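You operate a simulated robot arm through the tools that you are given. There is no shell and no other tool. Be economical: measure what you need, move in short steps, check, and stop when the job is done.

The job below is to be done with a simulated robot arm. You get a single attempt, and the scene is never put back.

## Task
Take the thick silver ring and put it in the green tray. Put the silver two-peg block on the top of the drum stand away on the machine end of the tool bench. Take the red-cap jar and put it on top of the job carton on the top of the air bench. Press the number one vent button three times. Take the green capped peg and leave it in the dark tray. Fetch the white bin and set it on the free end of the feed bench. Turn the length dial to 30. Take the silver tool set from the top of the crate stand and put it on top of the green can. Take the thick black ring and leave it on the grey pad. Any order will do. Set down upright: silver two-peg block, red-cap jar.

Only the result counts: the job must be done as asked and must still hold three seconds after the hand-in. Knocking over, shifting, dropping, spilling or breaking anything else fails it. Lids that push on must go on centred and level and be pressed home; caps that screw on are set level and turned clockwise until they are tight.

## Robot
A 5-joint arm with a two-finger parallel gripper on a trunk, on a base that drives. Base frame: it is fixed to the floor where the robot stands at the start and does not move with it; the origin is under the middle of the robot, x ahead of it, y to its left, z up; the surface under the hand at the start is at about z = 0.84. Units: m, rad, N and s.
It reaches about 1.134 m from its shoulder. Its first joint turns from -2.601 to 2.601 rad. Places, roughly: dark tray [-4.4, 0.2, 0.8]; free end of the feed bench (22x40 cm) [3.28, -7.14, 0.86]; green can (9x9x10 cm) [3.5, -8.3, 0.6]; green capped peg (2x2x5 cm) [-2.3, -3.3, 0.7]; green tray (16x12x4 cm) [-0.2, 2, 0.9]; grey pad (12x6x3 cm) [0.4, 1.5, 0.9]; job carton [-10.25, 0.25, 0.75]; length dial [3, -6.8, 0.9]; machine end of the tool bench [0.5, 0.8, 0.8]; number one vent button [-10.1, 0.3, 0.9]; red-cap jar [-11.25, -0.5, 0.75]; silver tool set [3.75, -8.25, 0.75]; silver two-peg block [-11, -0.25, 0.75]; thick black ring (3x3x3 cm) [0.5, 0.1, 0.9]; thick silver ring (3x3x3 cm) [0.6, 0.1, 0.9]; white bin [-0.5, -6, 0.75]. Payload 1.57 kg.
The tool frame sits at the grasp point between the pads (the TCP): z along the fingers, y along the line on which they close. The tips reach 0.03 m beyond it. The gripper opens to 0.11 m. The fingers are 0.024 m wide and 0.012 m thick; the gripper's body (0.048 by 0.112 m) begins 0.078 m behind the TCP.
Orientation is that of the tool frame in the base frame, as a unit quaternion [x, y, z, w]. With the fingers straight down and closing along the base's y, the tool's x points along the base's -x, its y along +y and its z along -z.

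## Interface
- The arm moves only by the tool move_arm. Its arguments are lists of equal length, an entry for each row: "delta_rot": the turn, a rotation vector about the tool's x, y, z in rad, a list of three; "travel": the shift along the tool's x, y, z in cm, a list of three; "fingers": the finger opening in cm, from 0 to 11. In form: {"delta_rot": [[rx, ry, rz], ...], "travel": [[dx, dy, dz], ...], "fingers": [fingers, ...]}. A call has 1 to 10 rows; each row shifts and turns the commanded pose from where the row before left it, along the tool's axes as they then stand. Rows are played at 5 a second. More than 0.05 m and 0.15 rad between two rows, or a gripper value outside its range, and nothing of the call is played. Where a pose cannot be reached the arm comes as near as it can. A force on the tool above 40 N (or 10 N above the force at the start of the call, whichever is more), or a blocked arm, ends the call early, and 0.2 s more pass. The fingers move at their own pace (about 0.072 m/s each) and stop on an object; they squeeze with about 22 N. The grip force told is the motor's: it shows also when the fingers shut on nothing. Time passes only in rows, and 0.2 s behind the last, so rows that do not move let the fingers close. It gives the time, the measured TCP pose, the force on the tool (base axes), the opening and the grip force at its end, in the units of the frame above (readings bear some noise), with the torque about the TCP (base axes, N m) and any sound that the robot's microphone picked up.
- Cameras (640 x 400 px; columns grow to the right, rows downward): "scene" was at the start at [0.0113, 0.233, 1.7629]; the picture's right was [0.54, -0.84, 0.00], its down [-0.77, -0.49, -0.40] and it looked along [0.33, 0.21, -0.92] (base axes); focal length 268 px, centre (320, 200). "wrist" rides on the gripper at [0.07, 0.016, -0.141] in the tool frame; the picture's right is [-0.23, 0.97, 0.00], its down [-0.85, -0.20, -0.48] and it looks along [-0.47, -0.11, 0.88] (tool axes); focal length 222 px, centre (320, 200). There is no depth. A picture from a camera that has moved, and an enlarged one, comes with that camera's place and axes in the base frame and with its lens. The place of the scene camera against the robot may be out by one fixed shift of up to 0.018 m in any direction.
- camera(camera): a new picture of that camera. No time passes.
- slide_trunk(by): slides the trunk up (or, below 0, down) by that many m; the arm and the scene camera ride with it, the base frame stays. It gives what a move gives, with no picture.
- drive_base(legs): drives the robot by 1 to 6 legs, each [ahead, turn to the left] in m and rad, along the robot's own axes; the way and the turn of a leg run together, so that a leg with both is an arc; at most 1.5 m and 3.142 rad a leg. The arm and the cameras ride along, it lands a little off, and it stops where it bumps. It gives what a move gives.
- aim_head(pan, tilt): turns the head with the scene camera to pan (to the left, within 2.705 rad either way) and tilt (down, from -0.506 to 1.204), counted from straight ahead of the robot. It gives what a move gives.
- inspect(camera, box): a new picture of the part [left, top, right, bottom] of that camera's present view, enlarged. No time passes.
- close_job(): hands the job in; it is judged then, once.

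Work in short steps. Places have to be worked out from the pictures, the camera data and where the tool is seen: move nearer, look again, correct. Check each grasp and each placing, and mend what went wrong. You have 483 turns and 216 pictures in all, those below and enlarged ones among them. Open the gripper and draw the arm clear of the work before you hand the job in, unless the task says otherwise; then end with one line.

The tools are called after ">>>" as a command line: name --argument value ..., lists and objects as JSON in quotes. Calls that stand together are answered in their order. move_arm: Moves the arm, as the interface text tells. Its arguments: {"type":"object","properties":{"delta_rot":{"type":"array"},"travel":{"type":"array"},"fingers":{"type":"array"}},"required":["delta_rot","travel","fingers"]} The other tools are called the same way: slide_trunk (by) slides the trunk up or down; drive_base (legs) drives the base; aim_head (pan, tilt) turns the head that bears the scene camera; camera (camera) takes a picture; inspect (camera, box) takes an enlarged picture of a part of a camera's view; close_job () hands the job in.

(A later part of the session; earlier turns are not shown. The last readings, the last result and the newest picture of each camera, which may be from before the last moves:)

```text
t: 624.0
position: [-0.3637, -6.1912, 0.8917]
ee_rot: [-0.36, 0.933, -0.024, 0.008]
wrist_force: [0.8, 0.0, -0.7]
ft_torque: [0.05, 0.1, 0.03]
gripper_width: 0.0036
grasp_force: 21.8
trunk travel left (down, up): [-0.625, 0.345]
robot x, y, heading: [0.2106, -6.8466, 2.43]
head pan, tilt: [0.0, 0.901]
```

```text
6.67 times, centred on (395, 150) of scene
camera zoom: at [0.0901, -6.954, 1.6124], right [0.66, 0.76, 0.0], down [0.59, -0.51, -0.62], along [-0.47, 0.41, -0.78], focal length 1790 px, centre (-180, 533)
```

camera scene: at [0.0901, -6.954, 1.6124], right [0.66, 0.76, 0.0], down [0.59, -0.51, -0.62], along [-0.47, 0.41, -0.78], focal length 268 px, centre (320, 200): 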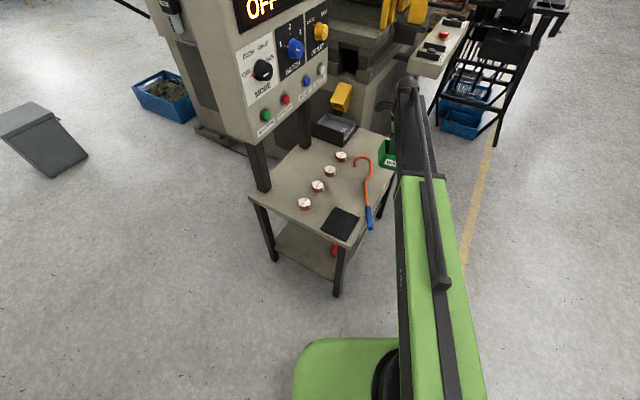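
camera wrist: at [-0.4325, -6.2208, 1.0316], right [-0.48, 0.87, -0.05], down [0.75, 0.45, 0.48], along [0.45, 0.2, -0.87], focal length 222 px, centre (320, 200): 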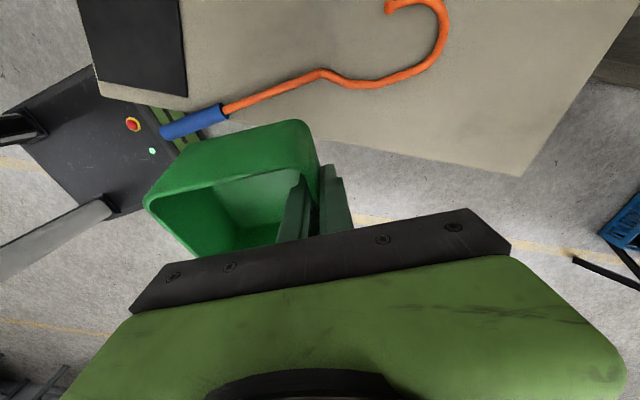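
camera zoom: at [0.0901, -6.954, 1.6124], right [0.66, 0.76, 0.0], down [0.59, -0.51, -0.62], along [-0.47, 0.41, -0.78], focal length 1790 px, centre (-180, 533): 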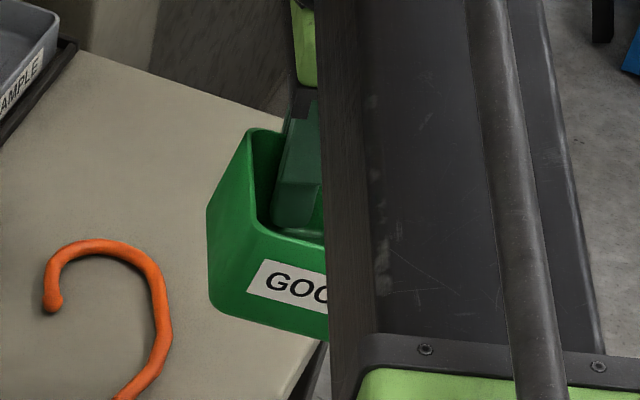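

Label faces the robot; final pose needs the label to the aisle. Raise, back off and drive round to the bench's front, turning well clear of the press.

>>> slide_trunk --by 0.33

>>> drive_base --legs '[[-0.6, 0], [0, -0.922], [1.5, 0], [0.117, 0], [0, 1.942], [0.4, 0]]'

>>> camera --camera "wrist"

```text
t: 627.3
position: [-0.364, -6.1924, 1.2214]
ee_rot: [-0.36, 0.933, -0.024, 0.008]
wrist_force: [1.0, 0.5, -0.5]
ft_torque: [0.02, 0.07, 0.0]
gripper_width: 0.0038
grasp_force: 22.2
trunk travel left (down, up): [-0.955, 0.015]
robot x, y, heading: [0.2121, -6.8455, 2.42]
head pan, tilt: [0.0, 0.901]
```

```text
t: 647.7
position: [-0.4659, -5.8902, 1.222]
ee_rot: [0.772, -0.635, 0.018, -0.019]
wrist_force: [-0.8, 0.6, -1.7]
ft_torque: [0.0, 0.05, 0.01]
gripper_width: 0.0036
grasp_force: 21.9
trunk travel left (down, up): [-0.955, 0.015]
robot x, y, heading: [0.3937, -5.7411, -2.841]
head pan, tilt: [0.0, 0.901]
```

```text
61 pictures are left
camera wrist: at [-0.4781, -5.9626, 1.3614], right [-1.0, 0.04, -0.05], down [0.01, 0.87, 0.48], along [0.06, 0.48, -0.87], focal length 222 px, centre (320, 200)
```

wrist: 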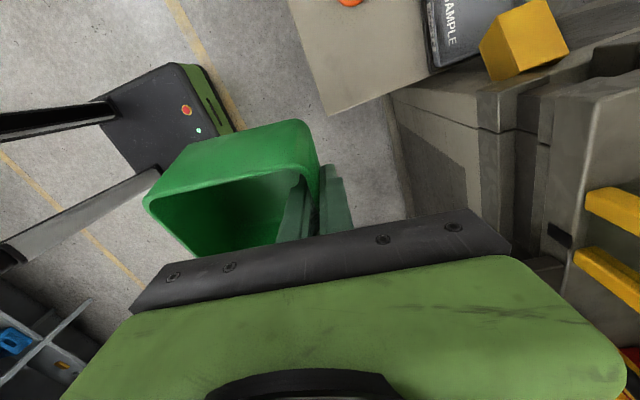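

>>> drive_base --legs '[[0.12, 0]]'

>>> move_arm --delta_rot '[[0, 0, -0.11]]' --travel '[[0, 0, 0]]' --fingers '[0]'

```text
t: 648.9
position: [-0.5844, -5.9268, 1.2198]
ee_rot: [0.772, -0.635, 0.02, -0.02]
wrist_force: [0.0, 0.8, -1.5]
ft_torque: [0.02, -0.01, 0.03]
gripper_width: 0.004
grasp_force: 22.4
trunk travel left (down, up): [-0.955, 0.015]
robot x, y, heading: [0.2779, -5.779, -2.836]
head pan, tilt: [0.0, 0.901]
```

```text
t: 649.3
position: [-0.5823, -5.926, 1.2202]
ee_rot: [0.806, -0.591, 0.019, -0.018]
wrist_force: [0.1, 0.2, -0.2]
ft_torque: [-0.02, 0.0, 0.0]
gripper_width: 0.0035
grasp_force: 21.6
trunk travel left (down, up): [-0.955, 0.015]
robot x, y, heading: [0.279, -5.7769, -2.841]
head pan, tilt: [0.0, 0.901]
```

>>> move_arm --delta_rot '[[0, 0, 0], [0, 0, 0]]' --travel '[[3.15, -0.7, 0], [3.15, -0.7, 0]]' --fingers '[0, 0]'

>>> slide_trunk --by -0.4

>>> slide_trunk --by -0.06

>>> camera --camera "wrist"

```text
t: 649.9
position: [-0.5506, -5.9806, 1.2214]
ee_rot: [0.805, -0.592, 0.018, -0.018]
wrist_force: [-0.4, -0.6, -1.4]
ft_torque: [-0.01, 0.03, -0.01]
gripper_width: 0.0035
grasp_force: 22.2
trunk travel left (down, up): [-0.955, 0.015]
robot x, y, heading: [0.2798, -5.7795, -2.837]
head pan, tilt: [0.0, 0.901]
```

```text
t: 653.8
position: [-0.5513, -5.9814, 0.8211]
ee_rot: [0.806, -0.592, 0.02, -0.018]
wrist_force: [-0.4, 0.1, -0.6]
ft_torque: [-0.03, 0.06, -0.01]
gripper_width: 0.0036
grasp_force: 22.2
trunk travel left (down, up): [-0.555, 0.415]
robot x, y, heading: [0.2791, -5.7752, -2.839]
head pan, tilt: [0.0, 0.901]
```

```text
t: 654.8
position: [-0.5496, -5.9811, 0.7617]
ee_rot: [0.806, -0.591, 0.019, -0.017]
wrist_force: [-0.8, 0.2, -1.5]
ft_torque: [-0.01, 0.07, 0.0]
gripper_width: 0.0037
grasp_force: 21.9
trunk travel left (down, up): [-0.495, 0.475]
robot x, y, heading: [0.2773, -5.7774, -2.841]
head pan, tilt: [0.0, 0.901]
```

```text
60 pictures are left
camera wrist: at [-0.5529, -6.0539, 0.9022], right [-1.0, -0.07, -0.05], down [-0.09, 0.87, 0.48], along [0.01, 0.48, -0.88], focal length 222 px, centre (320, 200)
```

wrist: 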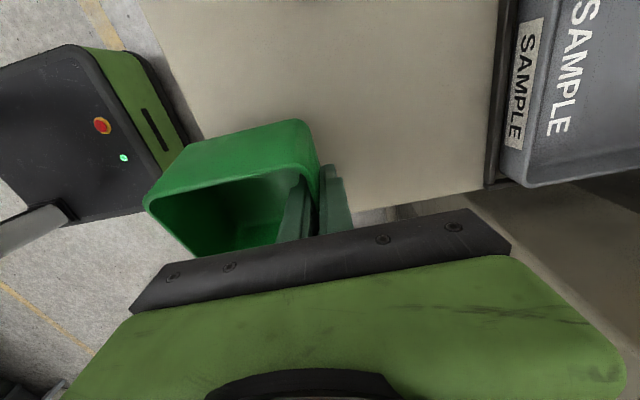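

Lower to contact so the bin levels itself, then release.

>>> slide_trunk --by -0.035

>>> slide_trunk --by -0.008

>>> slide_trunk --by -0.008

```text
t: 655.6
position: [-0.551, -5.9809, 0.7262]
ee_rot: [0.806, -0.592, 0.019, -0.018]
wrist_force: [-0.4, -0.6, -1.5]
ft_torque: [-0.06, 0.12, -0.01]
gripper_width: 0.0037
grasp_force: 21.5
trunk travel left (down, up): [-0.46, 0.51]
robot x, y, heading: [0.2774, -5.7804, -2.84]
head pan, tilt: [0.0, 0.901]
```

```text
t: 656.1
position: [-0.5497, -5.9807, 0.7198]
ee_rot: [0.806, -0.592, 0.019, -0.017]
wrist_force: [-0.1, 0.4, -1.1]
ft_torque: [-0.01, 0.07, -0.03]
gripper_width: 0.0039
grasp_force: 22.4
trunk travel left (down, up): [-0.452, 0.518]
robot x, y, heading: [0.2756, -5.7733, -2.837]
head pan, tilt: [0.0, 0.901]
```

```text
t: 656.7
position: [-0.5483, -5.9813, 0.7114]
ee_rot: [0.806, -0.592, 0.018, -0.017]
wrist_force: [-1.3, -1.8, 9.8]
ft_torque: [0.35, 0.26, 0.06]
gripper_width: 0.0037
grasp_force: 22.2
trunk travel left (down, up): [-0.444, 0.526]
robot x, y, heading: [0.2771, -5.7711, -2.838]
head pan, tilt: [0.0, 0.901]
```

>>> slide_trunk --by -0.005

>>> move_arm --delta_rot '[[0, 0, 0], [0, 0, 0], [0, 0, 0]]' --travel '[[0, 0, 0], [0, 0, 0], [0, 0, 0]]' --fingers '[2.4, 2.4, 2.4]'

>>> slide_trunk --by 0.2

>>> camera --camera "wrist"

```text
t: 657.2
position: [-0.5494, -5.9815, 0.7067]
ee_rot: [0.806, -0.592, 0.018, -0.017]
wrist_force: [2.0, -3.4, 10.4]
ft_torque: [0.29, 0.12, 0.0]
gripper_width: 0.0035
grasp_force: 22.3
trunk travel left (down, up): [-0.439, 0.531]
robot x, y, heading: [0.283, -5.7762, -2.841]
head pan, tilt: [0.0, 0.901]
```

```text
t: 658.0
position: [-0.549, -5.9808, 0.7064]
ee_rot: [0.806, -0.592, 0.02, -0.017]
wrist_force: [0.2, -0.6, 0.5]
ft_torque: [-0.01, -0.01, -0.02]
gripper_width: 0.0239
grasp_force: 0.0
trunk travel left (down, up): [-0.439, 0.531]
robot x, y, heading: [0.2791, -5.7764, -2.838]
head pan, tilt: [0.0, 0.901]
```

```text
t: 660.2
position: [-0.55, -5.9825, 0.9061]
ee_rot: [0.806, -0.592, 0.019, -0.017]
wrist_force: [-0.7, -0.4, 0.6]
ft_torque: [0.03, 0.0, -0.02]
gripper_width: 0.0239
grasp_force: 0.1
trunk travel left (down, up): [-0.639, 0.331]
robot x, y, heading: [0.2791, -5.7748, -2.834]
head pan, tilt: [0.0, 0.901]
```

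```text
59 pictures are left
camera wrist: at [-0.5529, -6.0539, 1.0462], right [-1.0, -0.07, -0.05], down [-0.09, 0.87, 0.48], along [0.01, 0.48, -0.88], focal length 222 px, centre (320, 200)
```

wrist: 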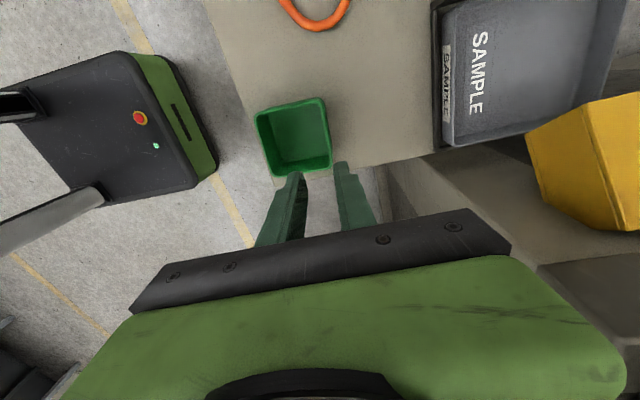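

The green bin stands upright in its old place. Now the hook: go above its handle with the earlier orientation.

>>> move_arm --delta_rot '[[0, 0, -0.131], [0, 0, -0.131], [0, 0, -0.131], [0, 0, -0.131]]' --travel '[[0, 0, 0], [0, 0, 0], [0, 0, 0], [0, 0, 0]]' --fingers '[5, 5, 5, 5]'

>>> move_arm --delta_rot '[[0, 0, 0], [0, 0, 0], [0, 0, 0], [0, 0, 0], [0, 0, 0], [0, 0, 0], [0, 0, 0], [0, 0, 0], [0, 0, 0], [0, 0, 0]]' --travel '[[4.38, 1.15, 0], [4.38, 1.15, 0], [4.38, 1.15, 0], [4.38, 1.15, 0], [4.38, 1.15, 0], [4.38, 1.15, 0], [4.38, 1.15, 0], [4.38, 1.15, 0], [4.38, 1.15, 0], [4.38, 1.15, 0]]' --fingers '[5, 5, 5, 5, 5, 5, 5, 5, 5, 5]'

>>> camera --camera "wrist"

```text
t: 661.2
position: [-0.5492, -5.9822, 0.9058]
ee_rot: [0.932, -0.362, 0.022, -0.012]
wrist_force: [0.3, 0.6, -0.6]
ft_torque: [-0.02, 0.0, 0.03]
gripper_width: 0.0501
grasp_force: 0.1
trunk travel left (down, up): [-0.639, 0.331]
robot x, y, heading: [0.2778, -5.7745, -2.841]
head pan, tilt: [0.0, 0.901]
```

```text
t: 663.4
position: [-0.304, -6.3621, 0.9066]
ee_rot: [0.931, -0.364, 0.022, -0.011]
wrist_force: [-1.2, 0.1, -0.3]
ft_torque: [-0.01, -0.01, -0.01]
gripper_width: 0.05
grasp_force: 0.0
out of reach, approached as far as the arm can: row 5, 8
trunk travel left (down, up): [-0.639, 0.331]
robot x, y, heading: [0.2799, -5.7763, -2.839]
head pan, tilt: [0.0, 0.901]
```

```text
58 pictures are left
camera wrist: at [-0.273, -6.4232, 1.0481], right [-0.82, -0.56, -0.05], down [-0.52, 0.72, 0.46], along [-0.22, 0.4, -0.89], focal length 222 px, centre (320, 200)
```

wrist: 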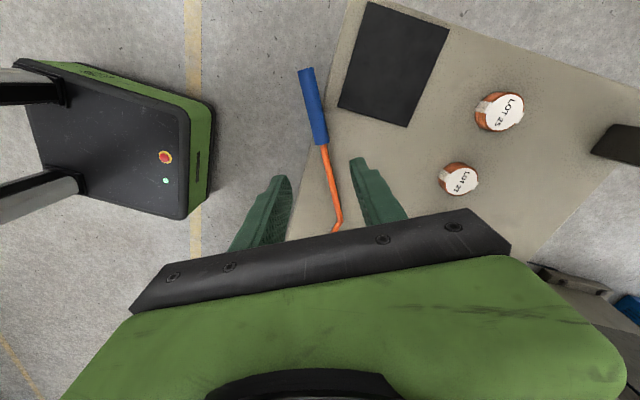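

Handle is 1.3 cm off; shift, lower and grasp.

>>> move_arm --delta_rot '[[0, 0, 0]]' --travel '[[0, -1.3, 0]]' --fingers '[5]'

>>> slide_trunk --by -0.206

>>> slide_trunk --by -0.008

>>> camera --camera "wrist"

```text
t: 663.8
position: [-0.2956, -6.3529, 0.9061]
ee_rot: [0.932, -0.362, 0.022, -0.012]
wrist_force: [-0.6, -0.3, -0.4]
ft_torque: [-0.01, 0.01, 0.02]
gripper_width: 0.0499
grasp_force: 0.0
trunk travel left (down, up): [-0.639, 0.331]
robot x, y, heading: [0.2798, -5.7805, -2.837]
head pan, tilt: [0.0, 0.901]
```

```text
t: 666.0
position: [-0.2961, -6.3543, 0.7005]
ee_rot: [0.931, -0.363, 0.022, -0.011]
wrist_force: [0.5, 0.6, -0.4]
ft_torque: [0.02, 0.0, 0.01]
gripper_width: 0.0502
grasp_force: 0.2
trunk travel left (down, up): [-0.433, 0.537]
robot x, y, heading: [0.2756, -5.7785, -2.835]
head pan, tilt: [0.0, 0.901]
```

```text
t: 666.6
position: [-0.2955, -6.354, 0.6919]
ee_rot: [0.931, -0.363, 0.022, -0.011]
wrist_force: [0.5, -0.8, 0.7]
ft_torque: [-0.01, -0.01, -0.01]
gripper_width: 0.0502
grasp_force: 0.1
trunk travel left (down, up): [-0.425, 0.545]
robot x, y, heading: [0.2796, -5.7767, -2.84]
head pan, tilt: [0.0, 0.901]
```

```text
57 pictures are left
camera wrist: at [-0.2641, -6.4134, 0.8341], right [-0.82, -0.56, -0.05], down [-0.52, 0.72, 0.46], along [-0.22, 0.4, -0.89], focal length 222 px, centre (320, 200)
```

wrist: 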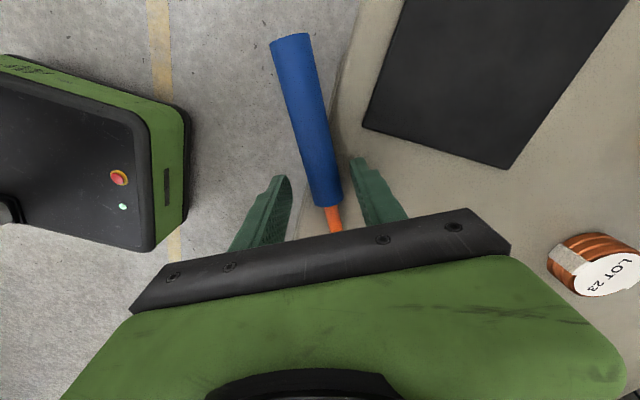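

Same relative grasp as at the start. Close, lift 0.12 and turn it back through 150°.

>>> move_arm --delta_rot '[[0, 0, 0], [0, 0, 0], [0, 0, 0], [0, 0, 0]]' --travel '[[0, 0, 0], [0, 0, 0], [0, 0, 0], [0, 0, 0]]' --fingers '[1, 1, 1, 1]'

>>> slide_trunk --by 0.12

>>> move_arm --delta_rot '[[0, 0, -0.146], [0, 0, -0.146], [0, 0, -0.146], [0, 0, -0.146], [0, 0, -0.146], [0, 0, -0.146], [0, 0, -0.146], [0, 0, -0.146], [0, 0, -0.146]]' --travel '[[0, 0, 0], [0, 0, 0], [0, 0, 0], [0, 0, 0], [0, 0, 0], [0, 0, 0], [0, 0, 0], [0, 0, 0], [0, 0, 0]]' --fingers '[1, 1, 1, 1, 1, 1, 1, 1, 1]'

>>> move_arm --delta_rot '[[0, 0, -0.146], [0, 0, -0.146], [0, 0, -0.146], [0, 0, -0.146], [0, 0, -0.146], [0, 0, -0.146], [0, 0, -0.146], [0, 0, -0.146], [0, 0, -0.146]]' --travel '[[0, 0, 0], [0, 0, 0], [0, 0, 0], [0, 0, 0], [0, 0, 0], [0, 0, 0], [0, 0, 0], [0, 0, 0], [0, 0, 0]]' --fingers '[1, 1, 1, 1, 1, 1, 1, 1, 1]'

```text
t: 667.6
position: [-0.2964, -6.3533, 0.692]
ee_rot: [0.932, -0.362, 0.022, -0.012]
wrist_force: [-0.3, -0.2, 0.8]
ft_torque: [-0.01, -0.04, -0.01]
gripper_width: 0.0241
grasp_force: 21.8
trunk travel left (down, up): [-0.425, 0.545]
robot x, y, heading: [0.2792, -5.7766, -2.841]
head pan, tilt: [0.0, 0.901]
```

```text
t: 669.1
position: [-0.2954, -6.353, 0.8115]
ee_rot: [0.932, -0.362, 0.022, -0.012]
wrist_force: [1.2, -0.9, -1.7]
ft_torque: [-0.04, -0.01, 0.02]
gripper_width: 0.0243
grasp_force: 21.9
trunk travel left (down, up): [-0.545, 0.425]
robot x, y, heading: [0.276, -5.7769, -2.84]
head pan, tilt: [0.0, 0.901]
```

```text
t: 671.1
position: [-0.2962, -6.3529, 0.8116]
ee_rot: [0.959, 0.283, 0.025, 0.004]
wrist_force: [0.0, 0.8, -1.3]
ft_torque: [0.01, -0.02, 0.0]
gripper_width: 0.0243
grasp_force: 22.2
trunk travel left (down, up): [-0.545, 0.425]
robot x, y, heading: [0.2801, -5.7767, -2.833]
head pan, tilt: [0.0, 0.901]
```

```text
t: 673.1
position: [-0.2963, -6.3527, 0.8103]
ee_rot: [0.586, 0.81, 0.018, 0.019]
wrist_force: [-0.4, 0.1, -1.2]
ft_torque: [0.08, 0.0, 0.0]
gripper_width: 0.0241
grasp_force: 21.8
trunk travel left (down, up): [-0.545, 0.425]
robot x, y, heading: [0.2808, -5.775, -2.838]
head pan, tilt: [0.0, 0.901]
```

>>> move_arm --delta_rot '[[0, 0, 0], [0, 0, 0], [0, 0, 0], [0, 0, 0], [0, 0, 0]]' --travel '[[3.62, -1.72, 0], [3.62, -1.72, 0], [3.62, -1.72, 0], [3.62, -1.72, 0], [3.62, -1.72, 0]]' --fingers '[1, 1, 1, 1, 1]'

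>>> slide_trunk --by -0.07

>>> camera --camera "wrist"

```text
t: 674.3
position: [-0.4348, -6.2064, 0.8125]
ee_rot: [0.587, 0.809, 0.017, 0.019]
wrist_force: [0.4, -0.1, -1.4]
ft_torque: [0.04, 0.02, 0.02]
gripper_width: 0.024
grasp_force: 22.0
out of reach, approached as far as the arm can: row 3
trunk travel left (down, up): [-0.545, 0.425]
robot x, y, heading: [0.2782, -5.7766, -2.841]
head pan, tilt: [0.0, 0.901]
```

```text
t: 675.4
position: [-0.4344, -6.2084, 0.7407]
ee_rot: [0.587, 0.809, 0.017, 0.019]
wrist_force: [0.1, -0.3, -0.7]
ft_torque: [0.0, 0.0, 0.01]
gripper_width: 0.0243
grasp_force: 22.0
trunk travel left (down, up): [-0.475, 0.495]
robot x, y, heading: [0.2787, -5.773, -2.837]
head pan, tilt: [0.0, 0.901]
```

```text
56 pictures are left
camera wrist: at [-0.449, -6.138, 0.8825], right [0.99, 0.09, 0.05], down [0.05, -0.88, 0.48], along [0.09, -0.47, -0.88], focal length 222 px, centre (320, 200)
```

wrist: 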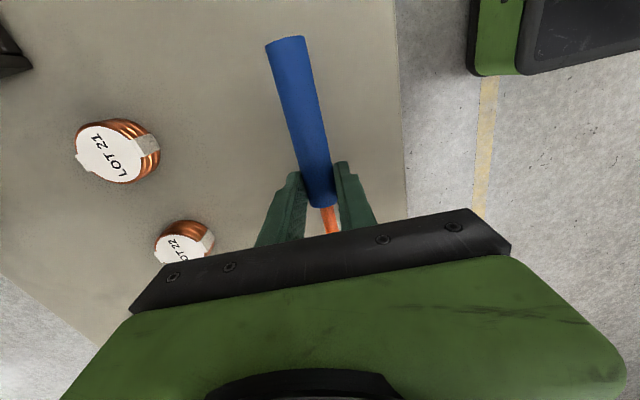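

Matches the original picture almost exactly. Lower and release.

>>> slide_trunk --by -0.046

>>> slide_trunk --by -0.004

>>> move_arm --delta_rot '[[0, 0, 0], [0, 0, 0]]' --travel '[[0, 0, 0], [0, 0, 0]]' --fingers '[5, 5]'

>>> slide_trunk --by 0.4

>>> camera --camera "wrist"

```text
t: 676.3
position: [-0.4335, -6.208, 0.696]
ee_rot: [0.587, 0.809, 0.017, 0.019]
wrist_force: [0.3, -0.3, -1.4]
ft_torque: [0.02, 0.03, 0.0]
gripper_width: 0.024
grasp_force: 22.3
trunk travel left (down, up): [-0.429, 0.541]
robot x, y, heading: [0.2803, -5.7778, -2.84]
head pan, tilt: [0.0, 0.901]
```

```text
t: 676.8
position: [-0.4328, -6.2078, 0.6937]
ee_rot: [0.587, 0.809, 0.018, 0.019]
wrist_force: [2.9, 0.1, 8.3]
ft_torque: [0.08, 0.04, 0.05]
gripper_width: 0.0241
grasp_force: 22.0
trunk travel left (down, up): [-0.425, 0.545]
robot x, y, heading: [0.2789, -5.7773, -2.836]
head pan, tilt: [0.0, 0.901]
```

```text
t: 677.4
position: [-0.4353, -6.2086, 0.6927]
ee_rot: [0.587, 0.809, 0.017, 0.019]
wrist_force: [-1.2, 0.2, 2.3]
ft_torque: [-0.05, 0.07, 0.02]
gripper_width: 0.0502
grasp_force: 0.2
trunk travel left (down, up): [-0.425, 0.545]
robot x, y, heading: [0.2762, -5.7745, -2.836]
head pan, tilt: [0.0, 0.901]
```

```text
t: 681.2
position: [-0.4335, -6.2077, 1.0916]
ee_rot: [0.587, 0.809, 0.017, 0.019]
wrist_force: [0.7, -0.1, -0.2]
ft_torque: [-0.01, 0.04, 0.02]
gripper_width: 0.0502
grasp_force: 0.0
trunk travel left (down, up): [-0.825, 0.145]
robot x, y, heading: [0.2839, -5.7806, -2.837]
head pan, tilt: [0.0, 0.901]
```

```text
55 pictures are left
camera wrist: at [-0.449, -6.138, 1.2325], right [0.99, 0.09, 0.05], down [0.05, -0.88, 0.48], along [0.09, -0.47, -0.88], focal length 222 px, centre (320, 200)
```

wrist: 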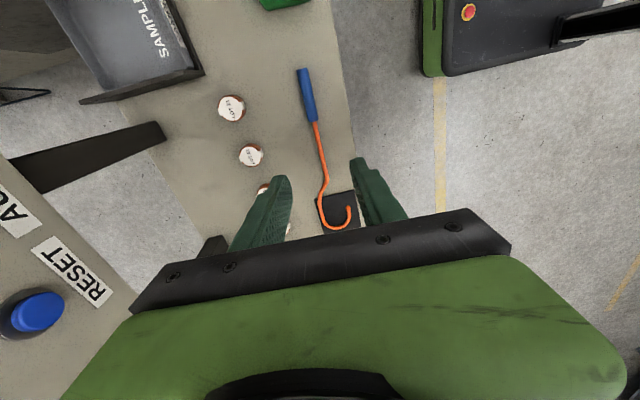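

Hook is back on its mat. Next the green capped peg near (-2.3,-3.3). Retract slightly, straighten the tool, and drive there along the aisle.

>>> move_arm --delta_rot '[[0.0475, 0.0156, 0]]' --travel '[[0, 0, 0]]' --fingers '[5]'

>>> slide_trunk --by 0.14

>>> drive_base --legs '[[-0.5, 0], [0, -1.57], [1.5, 0], [1.5, 0], [0.1, 0], [0, 1.57]]'

>>> aim_head --pan -0.1 --tilt 0.6

>>> camera --camera "scene"

```text
t: 681.6
position: [-0.434, -6.2077, 1.0906]
ee_rot: [0.586, 0.81, 0.003, -0.002]
wrist_force: [0.5, -0.6, 0.0]
ft_torque: [-0.01, 0.0, -0.01]
gripper_width: 0.0502
grasp_force: 0.1
trunk travel left (down, up): [-0.825, 0.145]
robot x, y, heading: [0.2801, -5.7772, -2.835]
head pan, tilt: [0.0, 0.901]
```

```text
t: 683.3
position: [-0.4336, -6.2083, 1.231]
ee_rot: [0.588, 0.809, 0.003, -0.002]
wrist_force: [0.3, -0.3, 0.9]
ft_torque: [-0.04, -0.01, 0.0]
gripper_width: 0.0503
grasp_force: 0.0
trunk travel left (down, up): [-0.965, 0.005]
robot x, y, heading: [0.2754, -5.7774, -2.835]
head pan, tilt: [0.0, 0.901]
```

```text
t: 708.6
position: [-0.8826, -3.108, 1.2301]
ee_rot: [0.585, 0.811, 0.003, -0.001]
wrist_force: [-0.5, 1.5, 0.2]
ft_torque: [-0.01, -0.04, 0.01]
gripper_width: 0.0501
grasp_force: 0.0
trunk travel left (down, up): [-0.965, 0.005]
robot x, y, heading: [-0.16, -2.7073, -2.844]
head pan, tilt: [0.0, 0.901]
```

```text
t: 709.4
position: [-0.8803, -3.1084, 1.231]
ee_rot: [0.586, 0.811, 0.003, -0.001]
wrist_force: [0.4, -0.2, -0.4]
ft_torque: [0.01, 0.02, 0.01]
gripper_width: 0.0502
grasp_force: 0.2
trunk travel left (down, up): [-0.965, 0.005]
robot x, y, heading: [-0.1588, -2.7035, -2.844]
head pan, tilt: [-0.099, 0.6]
```

```text
54 pictures are left
camera scene: at [-0.1415, -2.8726, 1.977], right [-0.19, 0.98, 0.0], down [0.55, 0.11, -0.82], along [-0.81, -0.16, -0.57], focal length 268 px, centre (320, 200)
```

scene: 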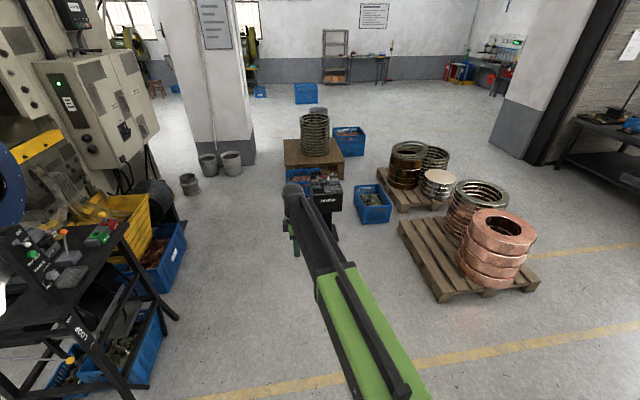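

Pedestal ahead behind the arm. Drive 1.3 m forward and look with the wrist camera.

>>> drive_base --legs '[[1.3, 0]]'

>>> camera --camera "wrist"

```text
t: 716.0
position: [-2.1273, -3.4927, 1.2309]
ee_rot: [0.584, 0.812, 0.004, -0.001]
wrist_force: [-0.7, 0.3, -0.9]
ft_torque: [-0.01, -0.03, 0.03]
gripper_width: 0.05
grasp_force: 0.0
trunk travel left (down, up): [-0.965, 0.005]
robot x, y, heading: [-1.406, -3.083, -2.842]
head pan, tilt: [-0.099, 0.6]
```

```text
53 pictures are left
camera wrist: at [-2.1361, -3.4229, 1.3724], right [1.0, 0.09, 0.0], down [0.08, -0.88, 0.47], along [0.05, -0.47, -0.88], focal length 222 px, centre (320, 200)
```

wrist: 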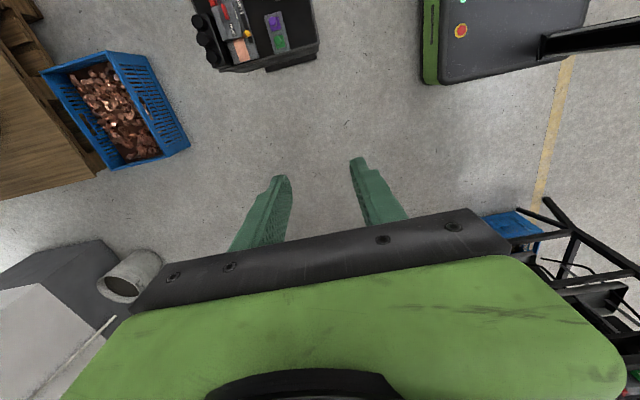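

>>> move_arm --delta_rot '[[0, 0, 0], [0, 0, 0], [0, 0, 0], [0, 0, 0], [0, 0, 0]]' --travel '[[4.1, -2.0, 0], [4.1, -2.0, 0], [4.1, -2.0, 0], [4.1, -2.0, 0], [4.1, -2.0, 0]]' --fingers '[5, 5, 5, 5, 5]'

>>> slide_trunk --by -0.15

>>> camera --camera "wrist"

```text
t: 717.2
position: [-2.2894, -3.329, 1.2301]
ee_rot: [0.584, 0.812, 0.003, -0.001]
wrist_force: [0.3, 0.4, -0.3]
ft_torque: [0.0, -0.03, 0.0]
gripper_width: 0.0502
grasp_force: 0.1
trunk travel left (down, up): [-0.965, 0.005]
robot x, y, heading: [-1.4066, -3.0874, -2.842]
head pan, tilt: [-0.099, 0.6]
```

```text
t: 718.9
position: [-2.2873, -3.3299, 1.0817]
ee_rot: [0.583, 0.812, 0.003, -0.001]
wrist_force: [-0.6, 0.0, 0.4]
ft_torque: [0.01, 0.02, 0.01]
gripper_width: 0.0501
grasp_force: 0.0
trunk travel left (down, up): [-0.815, 0.155]
robot x, y, heading: [-1.4091, -3.0887, -2.843]
head pan, tilt: [-0.099, 0.6]
```

```text
52 pictures are left
camera wrist: at [-2.2952, -3.2601, 1.2228], right [1.0, 0.09, 0.0], down [0.08, -0.88, 0.47], along [0.05, -0.47, -0.88], focal length 222 px, centre (320, 200)
```

wrist: 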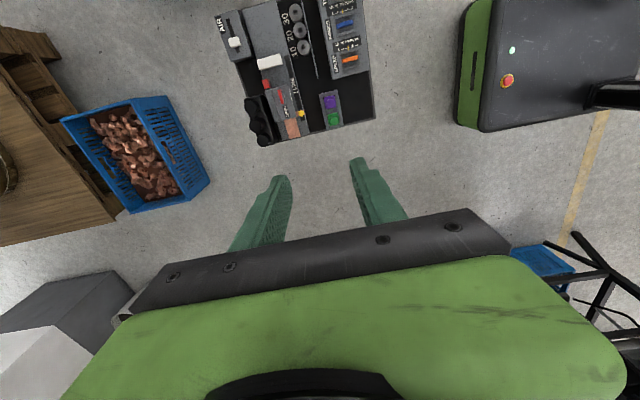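

>>> inspect --camera "wrist" --box '[235, 30, 385, 150]'

```text
3.33 times, centred on (310, 90) of wrist
camera zoom: at [-2.2952, -3.2601, 1.2228], right [1.0, 0.09, 0.0], down [0.08, -0.88, 0.47], along [0.05, -0.47, -0.88], focal length 740 px, centre (353, 567)
```

zoom: 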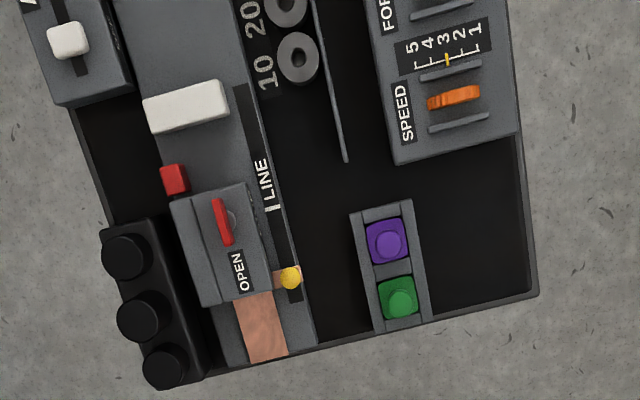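

Green capped peg seen in a small rack next to the purple one, at ≈(-2.256,-3.327). Shift over it, lower and look again.

>>> move_arm --delta_rot '[[0, 0, 0]]' --travel '[[-0.7, 3.0, 0]]' --fingers '[5]'

>>> slide_trunk --by -0.18

>>> inspect --camera "wrist" --box '[230, 60, 430, 190]'

```text
t: 719.3
position: [-2.256, -3.3274, 1.0811]
ee_rot: [0.584, 0.812, 0.002, -0.001]
wrist_force: [0.0, 0.0, 0.2]
ft_torque: [0.03, 0.02, 0.0]
gripper_width: 0.05
grasp_force: 0.0
trunk travel left (down, up): [-0.815, 0.155]
robot x, y, heading: [-1.408, -3.0858, -2.838]
head pan, tilt: [-0.099, 0.6]
```

```text
t: 721.3
position: [-2.2569, -3.3276, 0.9006]
ee_rot: [0.583, 0.812, 0.003, -0.001]
wrist_force: [0.0, 0.2, 0.5]
ft_torque: [0.02, -0.01, 0.04]
gripper_width: 0.0501
grasp_force: 0.1
trunk travel left (down, up): [-0.635, 0.335]
robot x, y, heading: [-1.4071, -3.0874, -2.838]
head pan, tilt: [-0.099, 0.6]
```

```text
3.08 times, centred on (330, 125) of wrist
camera zoom: at [-2.2644, -3.2576, 1.0428], right [1.0, 0.09, 0.0], down [0.08, -0.88, 0.47], along [0.05, -0.47, -0.88], focal length 684 px, centre (289, 431)
```

zoom: 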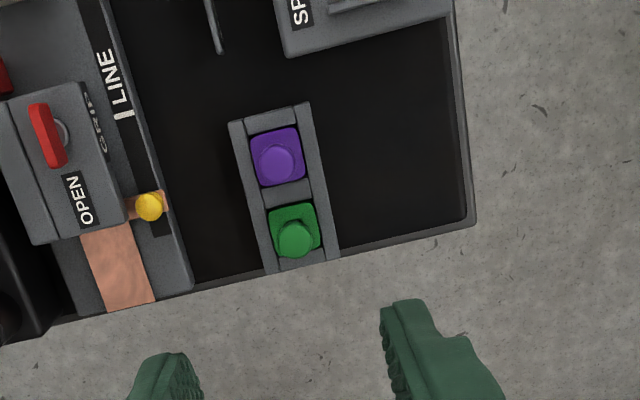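

Knob top at (-2.253,-3.329, z 0.714). Fine-shift, narrow the fingers and lower close to it.

>>> move_arm --delta_rot '[[0, 0, 0], [0, 0, 0]]' --travel '[[-0.3, 0.33, 0], [0, 0, 0]]' --fingers '[3.8, 3.8]'

>>> slide_trunk --by -0.16

>>> inspect --camera "wrist" --box '[230, 110, 430, 240]'

```text
t: 721.9
position: [-2.2523, -3.3283, 0.9008]
ee_rot: [0.584, 0.812, 0.003, -0.001]
wrist_force: [0.9, -0.3, 1.1]
ft_torque: [-0.03, 0.02, 0.01]
gripper_width: 0.0382
grasp_force: 0.1
trunk travel left (down, up): [-0.635, 0.335]
robot x, y, heading: [-1.4048, -3.0855, -2.844]
head pan, tilt: [-0.099, 0.6]
```

```text
t: 723.8
position: [-2.252, -3.3303, 0.7408]
ee_rot: [0.584, 0.812, 0.003, -0.001]
wrist_force: [0.1, 0.0, 0.4]
ft_torque: [0.0, -0.04, -0.01]
gripper_width: 0.0381
grasp_force: 0.2
trunk travel left (down, up): [-0.475, 0.495]
robot x, y, heading: [-1.4062, -3.0878, -2.843]
head pan, tilt: [-0.099, 0.6]
```

```text
3.08 times, centred on (330, 175) of wrist
camera zoom: at [-2.2604, -3.2595, 0.8828], right [1.0, 0.09, 0.0], down [0.08, -0.88, 0.47], along [0.05, -0.47, -0.88], focal length 684 px, centre (289, 277)
```

zoom: 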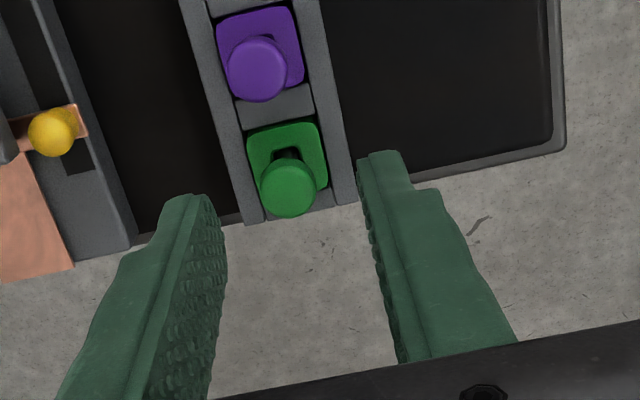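

The knob stands on a stem above the flange; I'm 1 cm short along tool x. Correct, lower 1.2 cm and close.

>>> move_arm --delta_rot '[[0, 0, 0]]' --travel '[[1.0, -0.05, 0]]' --fingers '[3.8]'

>>> slide_trunk --by -0.012

>>> move_arm --delta_rot '[[0, 0, 0], [0, 0, 0], [0, 0, 0]]' --travel '[[0, 0, 0], [0, 0, 0], [0, 0, 0]]' --fingers '[0.5, 0.5, 0.5]'

>>> slide_trunk --by 0.1

>>> camera --camera "wrist"

```text
t: 724.1
position: [-2.2554, -3.3197, 0.7411]
ee_rot: [0.584, 0.812, 0.003, 0.0]
wrist_force: [0.3, 0.2, -1.0]
ft_torque: [-0.01, 0.02, 0.0]
gripper_width: 0.0381
grasp_force: 0.0
trunk travel left (down, up): [-0.475, 0.495]
robot x, y, heading: [-1.4078, -3.0868, -2.842]
head pan, tilt: [-0.099, 0.6]
```

```text
t: 724.8
position: [-2.2549, -3.3196, 0.7289]
ee_rot: [0.584, 0.812, 0.003, -0.002]
wrist_force: [-0.2, 1.0, -0.4]
ft_torque: [0.0, 0.01, 0.0]
gripper_width: 0.038
grasp_force: 0.0
trunk travel left (down, up): [-0.463, 0.507]
robot x, y, heading: [-1.4095, -3.0852, -2.841]
head pan, tilt: [-0.099, 0.6]
```

```text
t: 725.5
position: [-2.2556, -3.3206, 0.7297]
ee_rot: [0.583, 0.813, 0.003, -0.001]
wrist_force: [0.2, 0.5, -0.4]
ft_torque: [0.01, -0.01, 0.0]
gripper_width: 0.0048
grasp_force: 0.2
trunk travel left (down, up): [-0.463, 0.507]
robot x, y, heading: [-1.4065, -3.0909, -2.843]
head pan, tilt: [-0.099, 0.6]
```

```text
t: 726.9
position: [-2.256, -3.319, 0.83]
ee_rot: [0.584, 0.812, 0.003, -0.001]
wrist_force: [0.2, -0.2, 0.0]
ft_torque: [-0.02, 0.02, 0.01]
gripper_width: 0.005
grasp_force: 0.0
trunk travel left (down, up): [-0.563, 0.407]
robot x, y, heading: [-1.4074, -3.0856, -2.848]
head pan, tilt: [-0.099, 0.6]
```

```text
48 pictures are left
camera wrist: at [-2.264, -3.2502, 0.9706], right [1.0, 0.09, 0.0], down [0.08, -0.88, 0.47], along [0.05, -0.47, -0.88], focal length 222 px, centre (320, 200)
```

wrist: 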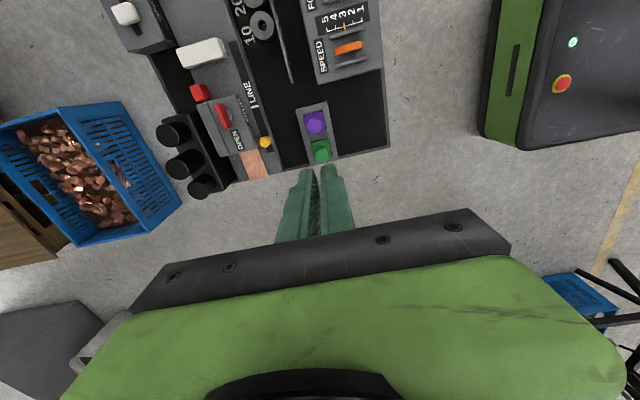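

Missed: the knob is lower (z≈0.66) and at y≈-3.339. Correct and lower again, then look.

>>> move_arm --delta_rot '[[0, 0, 0], [0, 0, 0]]' --travel '[[-2.0, 0, 0], [0, 0, 0]]' --fingers '[4, 4]'

>>> slide_trunk --by -0.125

>>> inspect --camera "wrist" --box '[230, 110, 430, 240]'

```text
t: 727.5
position: [-2.2494, -3.3388, 0.8298]
ee_rot: [0.584, 0.812, 0.003, -0.001]
wrist_force: [-0.4, 0.0, 0.4]
ft_torque: [0.01, 0.0, 0.04]
gripper_width: 0.0399
grasp_force: 0.1
trunk travel left (down, up): [-0.563, 0.407]
robot x, y, heading: [-1.41, -3.0844, -2.848]
head pan, tilt: [-0.099, 0.6]
```

```text
t: 729.0
position: [-2.2497, -3.3389, 0.7046]
ee_rot: [0.584, 0.812, 0.004, 0.0]
wrist_force: [-0.5, 0.0, 1.0]
ft_torque: [0.02, -0.01, -0.01]
gripper_width: 0.0401
grasp_force: 0.0
trunk travel left (down, up): [-0.438, 0.532]
robot x, y, heading: [-1.4095, -3.0865, -2.847]
head pan, tilt: [-0.099, 0.6]
```

```text
3.08 times, centred on (330, 175) of wrist
camera zoom: at [-2.2578, -3.269, 0.8458], right [1.0, 0.09, 0.0], down [0.08, -0.88, 0.47], along [0.05, -0.47, -0.88], focal length 684 px, centre (289, 277)
```

zoom: 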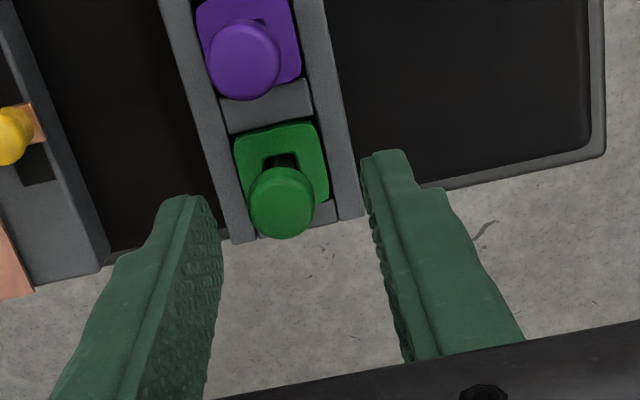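

Knob top ≈0.664, now centred. Lower 2.3 cm and close.

>>> move_arm --delta_rot '[[0, 0, 0]]' --travel '[[-0.2, -0.3, 0]]' --fingers '[4]'

>>> slide_trunk --by -0.023

>>> move_arm --delta_rot '[[0, 0, 0], [0, 0, 0], [0, 0, 0]]' --travel '[[0, 0, 0], [0, 0, 0], [0, 0, 0]]' --fingers '[0.5, 0.5, 0.5]'

```text
t: 729.4
position: [-2.2522, -3.3422, 0.7048]
ee_rot: [0.583, 0.812, 0.002, 0.0]
wrist_force: [0.1, 1.4, 0.1]
ft_torque: [0.01, 0.0, 0.0]
gripper_width: 0.0402
grasp_force: 0.0
trunk travel left (down, up): [-0.438, 0.532]
robot x, y, heading: [-1.4107, -3.0873, -2.844]
head pan, tilt: [-0.099, 0.6]
```

```text
t: 730.1
position: [-2.2518, -3.3408, 0.6815]
ee_rot: [0.583, 0.812, 0.004, -0.002]
wrist_force: [0.5, -0.1, -0.5]
ft_torque: [0.02, -0.02, -0.03]
gripper_width: 0.0399
grasp_force: 0.1
trunk travel left (down, up): [-0.415, 0.555]
robot x, y, heading: [-1.406, -3.0868, -2.844]
head pan, tilt: [-0.099, 0.6]
```

```text
t: 730.9
position: [-2.253, -3.3421, 0.6818]
ee_rot: [0.584, 0.812, 0.003, -0.002]
wrist_force: [0.2, 0.0, 0.4]
ft_torque: [0.0, -0.02, 0.03]
gripper_width: 0.017
grasp_force: 21.8
trunk travel left (down, up): [-0.415, 0.555]
robot x, y, heading: [-1.4105, -3.0873, -2.848]
head pan, tilt: [-0.099, 0.6]
```

Gripped (1.7 cm). Lift and check.

>>> slide_trunk --by 0.15

>>> camera --camera "wrist"

```text
t: 732.7
position: [-2.2512, -3.3424, 0.8315]
ee_rot: [0.584, 0.812, 0.003, -0.001]
wrist_force: [-0.4, 0.5, 0.7]
ft_torque: [-0.02, 0.01, -0.02]
gripper_width: 0.0174
grasp_force: 22.2
trunk travel left (down, up): [-0.565, 0.405]
robot x, y, heading: [-1.4041, -3.0874, -2.846]
head pan, tilt: [-0.099, 0.6]
```

```text
46 pictures are left
camera wrist: at [-2.2602, -3.272, 0.9726], right [1.0, 0.09, 0.0], down [0.08, -0.88, 0.47], along [0.05, -0.47, -0.88], focal length 222 px, centre (320, 200)
```

wrist: 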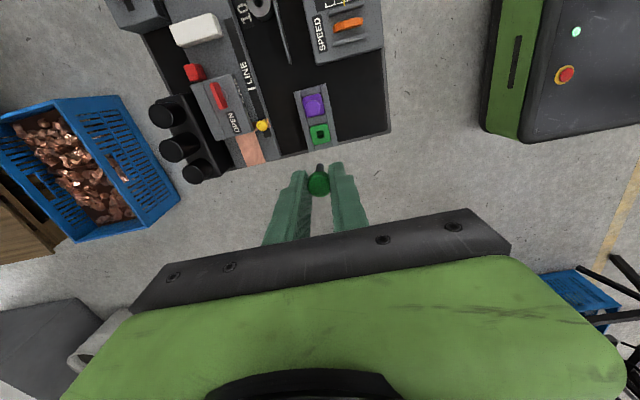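

Peg held. Raise and drive via the aisle to the corridor beside the dark table.

>>> slide_trunk --by 0.39

>>> drive_base --legs '[[-1.0, 0], [0, -1.56], [1.5, 0], [1.5, 0], [0, 1.57], [1.0, 0]]'

>>> aim_head --pan -0.3 --tilt 0.5

>>> camera --camera "scene"

```text
t: 736.4
position: [-2.2525, -3.342, 1.2207]
ee_rot: [0.584, 0.812, 0.003, -0.001]
wrist_force: [-0.6, 0.0, 1.1]
ft_torque: [-0.01, -0.01, 0.03]
gripper_width: 0.0169
grasp_force: 22.0
trunk travel left (down, up): [-0.955, 0.015]
robot x, y, heading: [-1.4087, -3.0866, -2.843]
head pan, tilt: [-0.099, 0.6]
```

```text
t: 768.2
position: [-3.1433, -0.464, 1.221]
ee_rot: [0.58, 0.814, 0.003, -0.002]
wrist_force: [0.1, 0.5, -0.8]
ft_torque: [0.02, 0.0, 0.05]
gripper_width: 0.0171
grasp_force: 21.9
trunk travel left (down, up): [-0.955, 0.015]
robot x, y, heading: [-2.3024, -0.1983, -2.824]
head pan, tilt: [-0.099, 0.6]
```

```text
t: 769.0
position: [-3.1444, -0.4635, 1.2209]
ee_rot: [0.581, 0.814, 0.003, -0.001]
wrist_force: [0.4, 0.1, -0.1]
ft_torque: [-0.03, -0.02, 0.0]
gripper_width: 0.0171
grasp_force: 21.8
trunk travel left (down, up): [-0.955, 0.015]
robot x, y, heading: [-2.3007, -0.1997, -2.826]
head pan, tilt: [-0.3, 0.499]
```

```text
45 pictures are left
camera scene: at [-2.2867, -0.3482, 1.9762], right [-0.01, 1.0, 0.0], down [0.48, 0.01, -0.88], along [-0.88, -0.01, -0.48], focal length 268 px, centre (320, 200)
```

scene: 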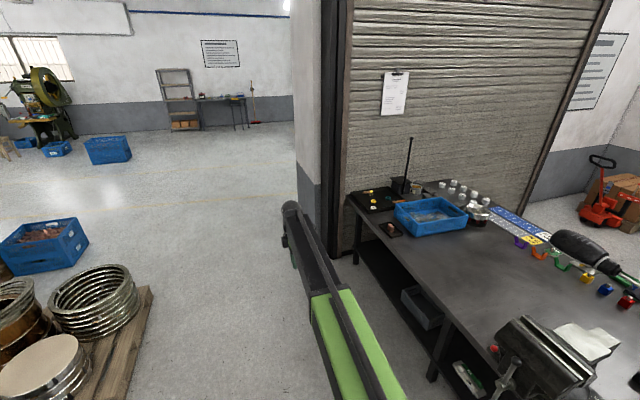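

>>> inspect --camera "scene" --box '[330, 160, 480, 260]'

```text
4.00 times, centred on (405, 210) of scene
camera zoom: at [-2.2867, -0.3482, 1.9762], right [-0.01, 1.0, 0.0], down [0.48, 0.01, -0.88], along [-0.88, -0.01, -0.48], focal length 1074 px, centre (-20, 160)
```

zoom: 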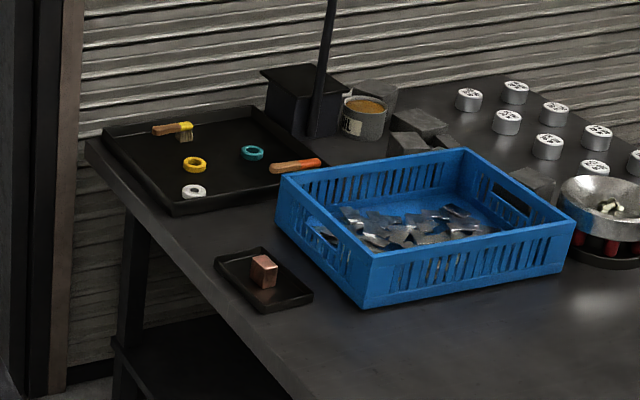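

The dark tray is the large one at the table's far corner, ≈(-4.41,0.17). A pillar stands beside it, so I swing the boom right first, then drive in alongside the table.

>>> move_arm --delta_rot '[[0, 0, 0], [0, 0, 0], [0, 0, 0], [0, 0, 0], [0, 0, 0], [0, 0, 0], [0, 0, 0], [0, 0, 0], [0, 0, 0], [0, 0, 0]]' --travel '[[4.09, 2.24, 0], [4.09, 2.24, 0], [4.09, 2.24, 0], [4.09, 2.24, 0], [4.09, 2.24, 0], [4.09, 2.24, 0], [4.09, 2.24, 0], [4.09, 2.24, 0], [4.09, 2.24, 0], [4.09, 2.24, 0]]' --fingers '[0.5, 0.5, 0.5, 0.5, 0.5, 0.5, 0.5, 0.5, 0.5, 0.5]'

>>> move_arm --delta_rot '[[0, 0, 0], [0, 0, 0], [0, 0, 0], [0, 0, 0], [0, 0, 0]]' --travel '[[4.09, 2.24, 0], [4.09, 2.24, 0], [4.09, 2.24, 0], [4.09, 2.24, 0], [4.09, 2.24, 0]]' --fingers '[0.5, 0.5, 0.5, 0.5, 0.5]'

>>> drive_base --legs '[[0, -0.254], [1.35, 0], [0, 0.254]]'

>>> camera --camera "wrist"

```text
t: 771.1
position: [-3.064, -0.004, 1.2215]
ee_rot: [0.581, 0.814, 0.002, -0.002]
wrist_force: [-1.0, 0.4, 0.5]
ft_torque: [-0.02, 0.0, 0.0]
gripper_width: 0.0171
grasp_force: 21.7
out of reach, approached as far as the arm can: row 10
trunk travel left (down, up): [-0.955, 0.015]
robot x, y, heading: [-2.3013, -0.2017, -2.826]
head pan, tilt: [-0.3, 0.499]
```

```text
t: 772.4
position: [-3.0256, 0.2278, 1.2215]
ee_rot: [0.581, 0.814, 0.002, -0.003]
wrist_force: [0.3, 0.8, -0.4]
ft_torque: [-0.01, -0.04, 0.02]
gripper_width: 0.0173
grasp_force: 22.4
trunk travel left (down, up): [-0.955, 0.015]
robot x, y, heading: [-2.3045, -0.1991, -2.827]
head pan, tilt: [-0.3, 0.499]
```

```text
t: 780.9
position: [-4.3943, 0.1331, 1.2202]
ee_rot: [0.576, 0.817, 0.003, -0.001]
wrist_force: [0.4, 0.0, 0.2]
ft_torque: [0.0, -0.05, 0.04]
gripper_width: 0.0172
grasp_force: 22.3
trunk travel left (down, up): [-0.955, 0.015]
robot x, y, heading: [-3.6663, -0.2892, -2.827]
head pan, tilt: [-0.3, 0.499]
```

```text
43 pictures are left
camera wrist: at [-4.404, 0.2031, 1.3631], right [0.99, 0.11, 0.0], down [0.1, -0.88, 0.47], along [0.05, -0.47, -0.88], focal length 222 px, centre (320, 200)
```

wrist: 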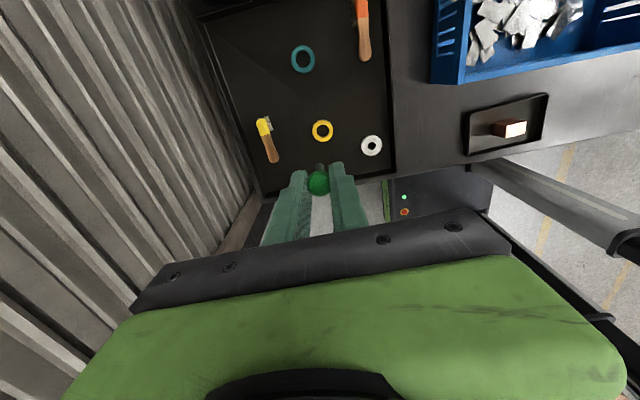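

Free spot in the tray at ≈(-4.327,0.18). Move over it and lower.

>>> move_arm --delta_rot '[[0, 0, 0], [0, 0, 0]]' --travel '[[1.08, 3.94, 0], [1.08, 3.94, 0]]' --fingers '[0.5, 0.5]'

>>> slide_trunk --by -0.28

>>> camera --camera "wrist"

```text
t: 781.5
position: [-4.3266, 0.1824, 1.2221]
ee_rot: [0.577, 0.817, 0.002, -0.002]
wrist_force: [-0.2, 0.2, -0.4]
ft_torque: [0.0, -0.01, -0.02]
gripper_width: 0.0172
grasp_force: 21.6
trunk travel left (down, up): [-0.955, 0.015]
robot x, y, heading: [-3.6653, -0.2906, -2.833]
head pan, tilt: [-0.3, 0.499]
```

```text
t: 784.4
position: [-4.3265, 0.1812, 0.9425]
ee_rot: [0.576, 0.817, 0.003, -0.002]
wrist_force: [0.6, -0.5, 0.3]
ft_torque: [-0.02, -0.01, 0.02]
gripper_width: 0.0172
grasp_force: 22.2
trunk travel left (down, up): [-0.675, 0.295]
robot x, y, heading: [-3.6664, -0.2902, -2.823]
head pan, tilt: [-0.3, 0.499]
```

```text
42 pictures are left
camera wrist: at [-4.3368, 0.2515, 1.0827], right [0.99, 0.11, 0.0], down [0.1, -0.88, 0.47], along [0.05, -0.47, -0.88], focal length 222 px, centre (320, 200)
```

wrist: 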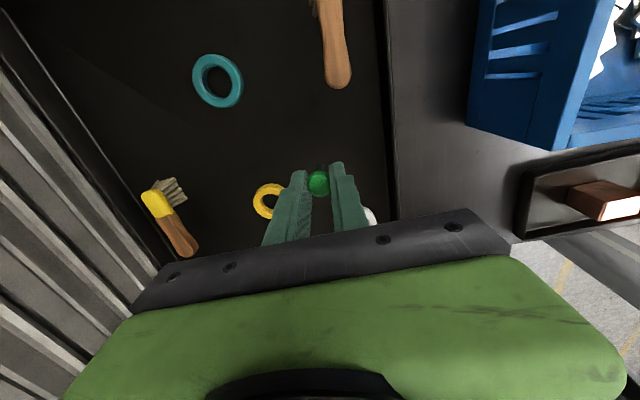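

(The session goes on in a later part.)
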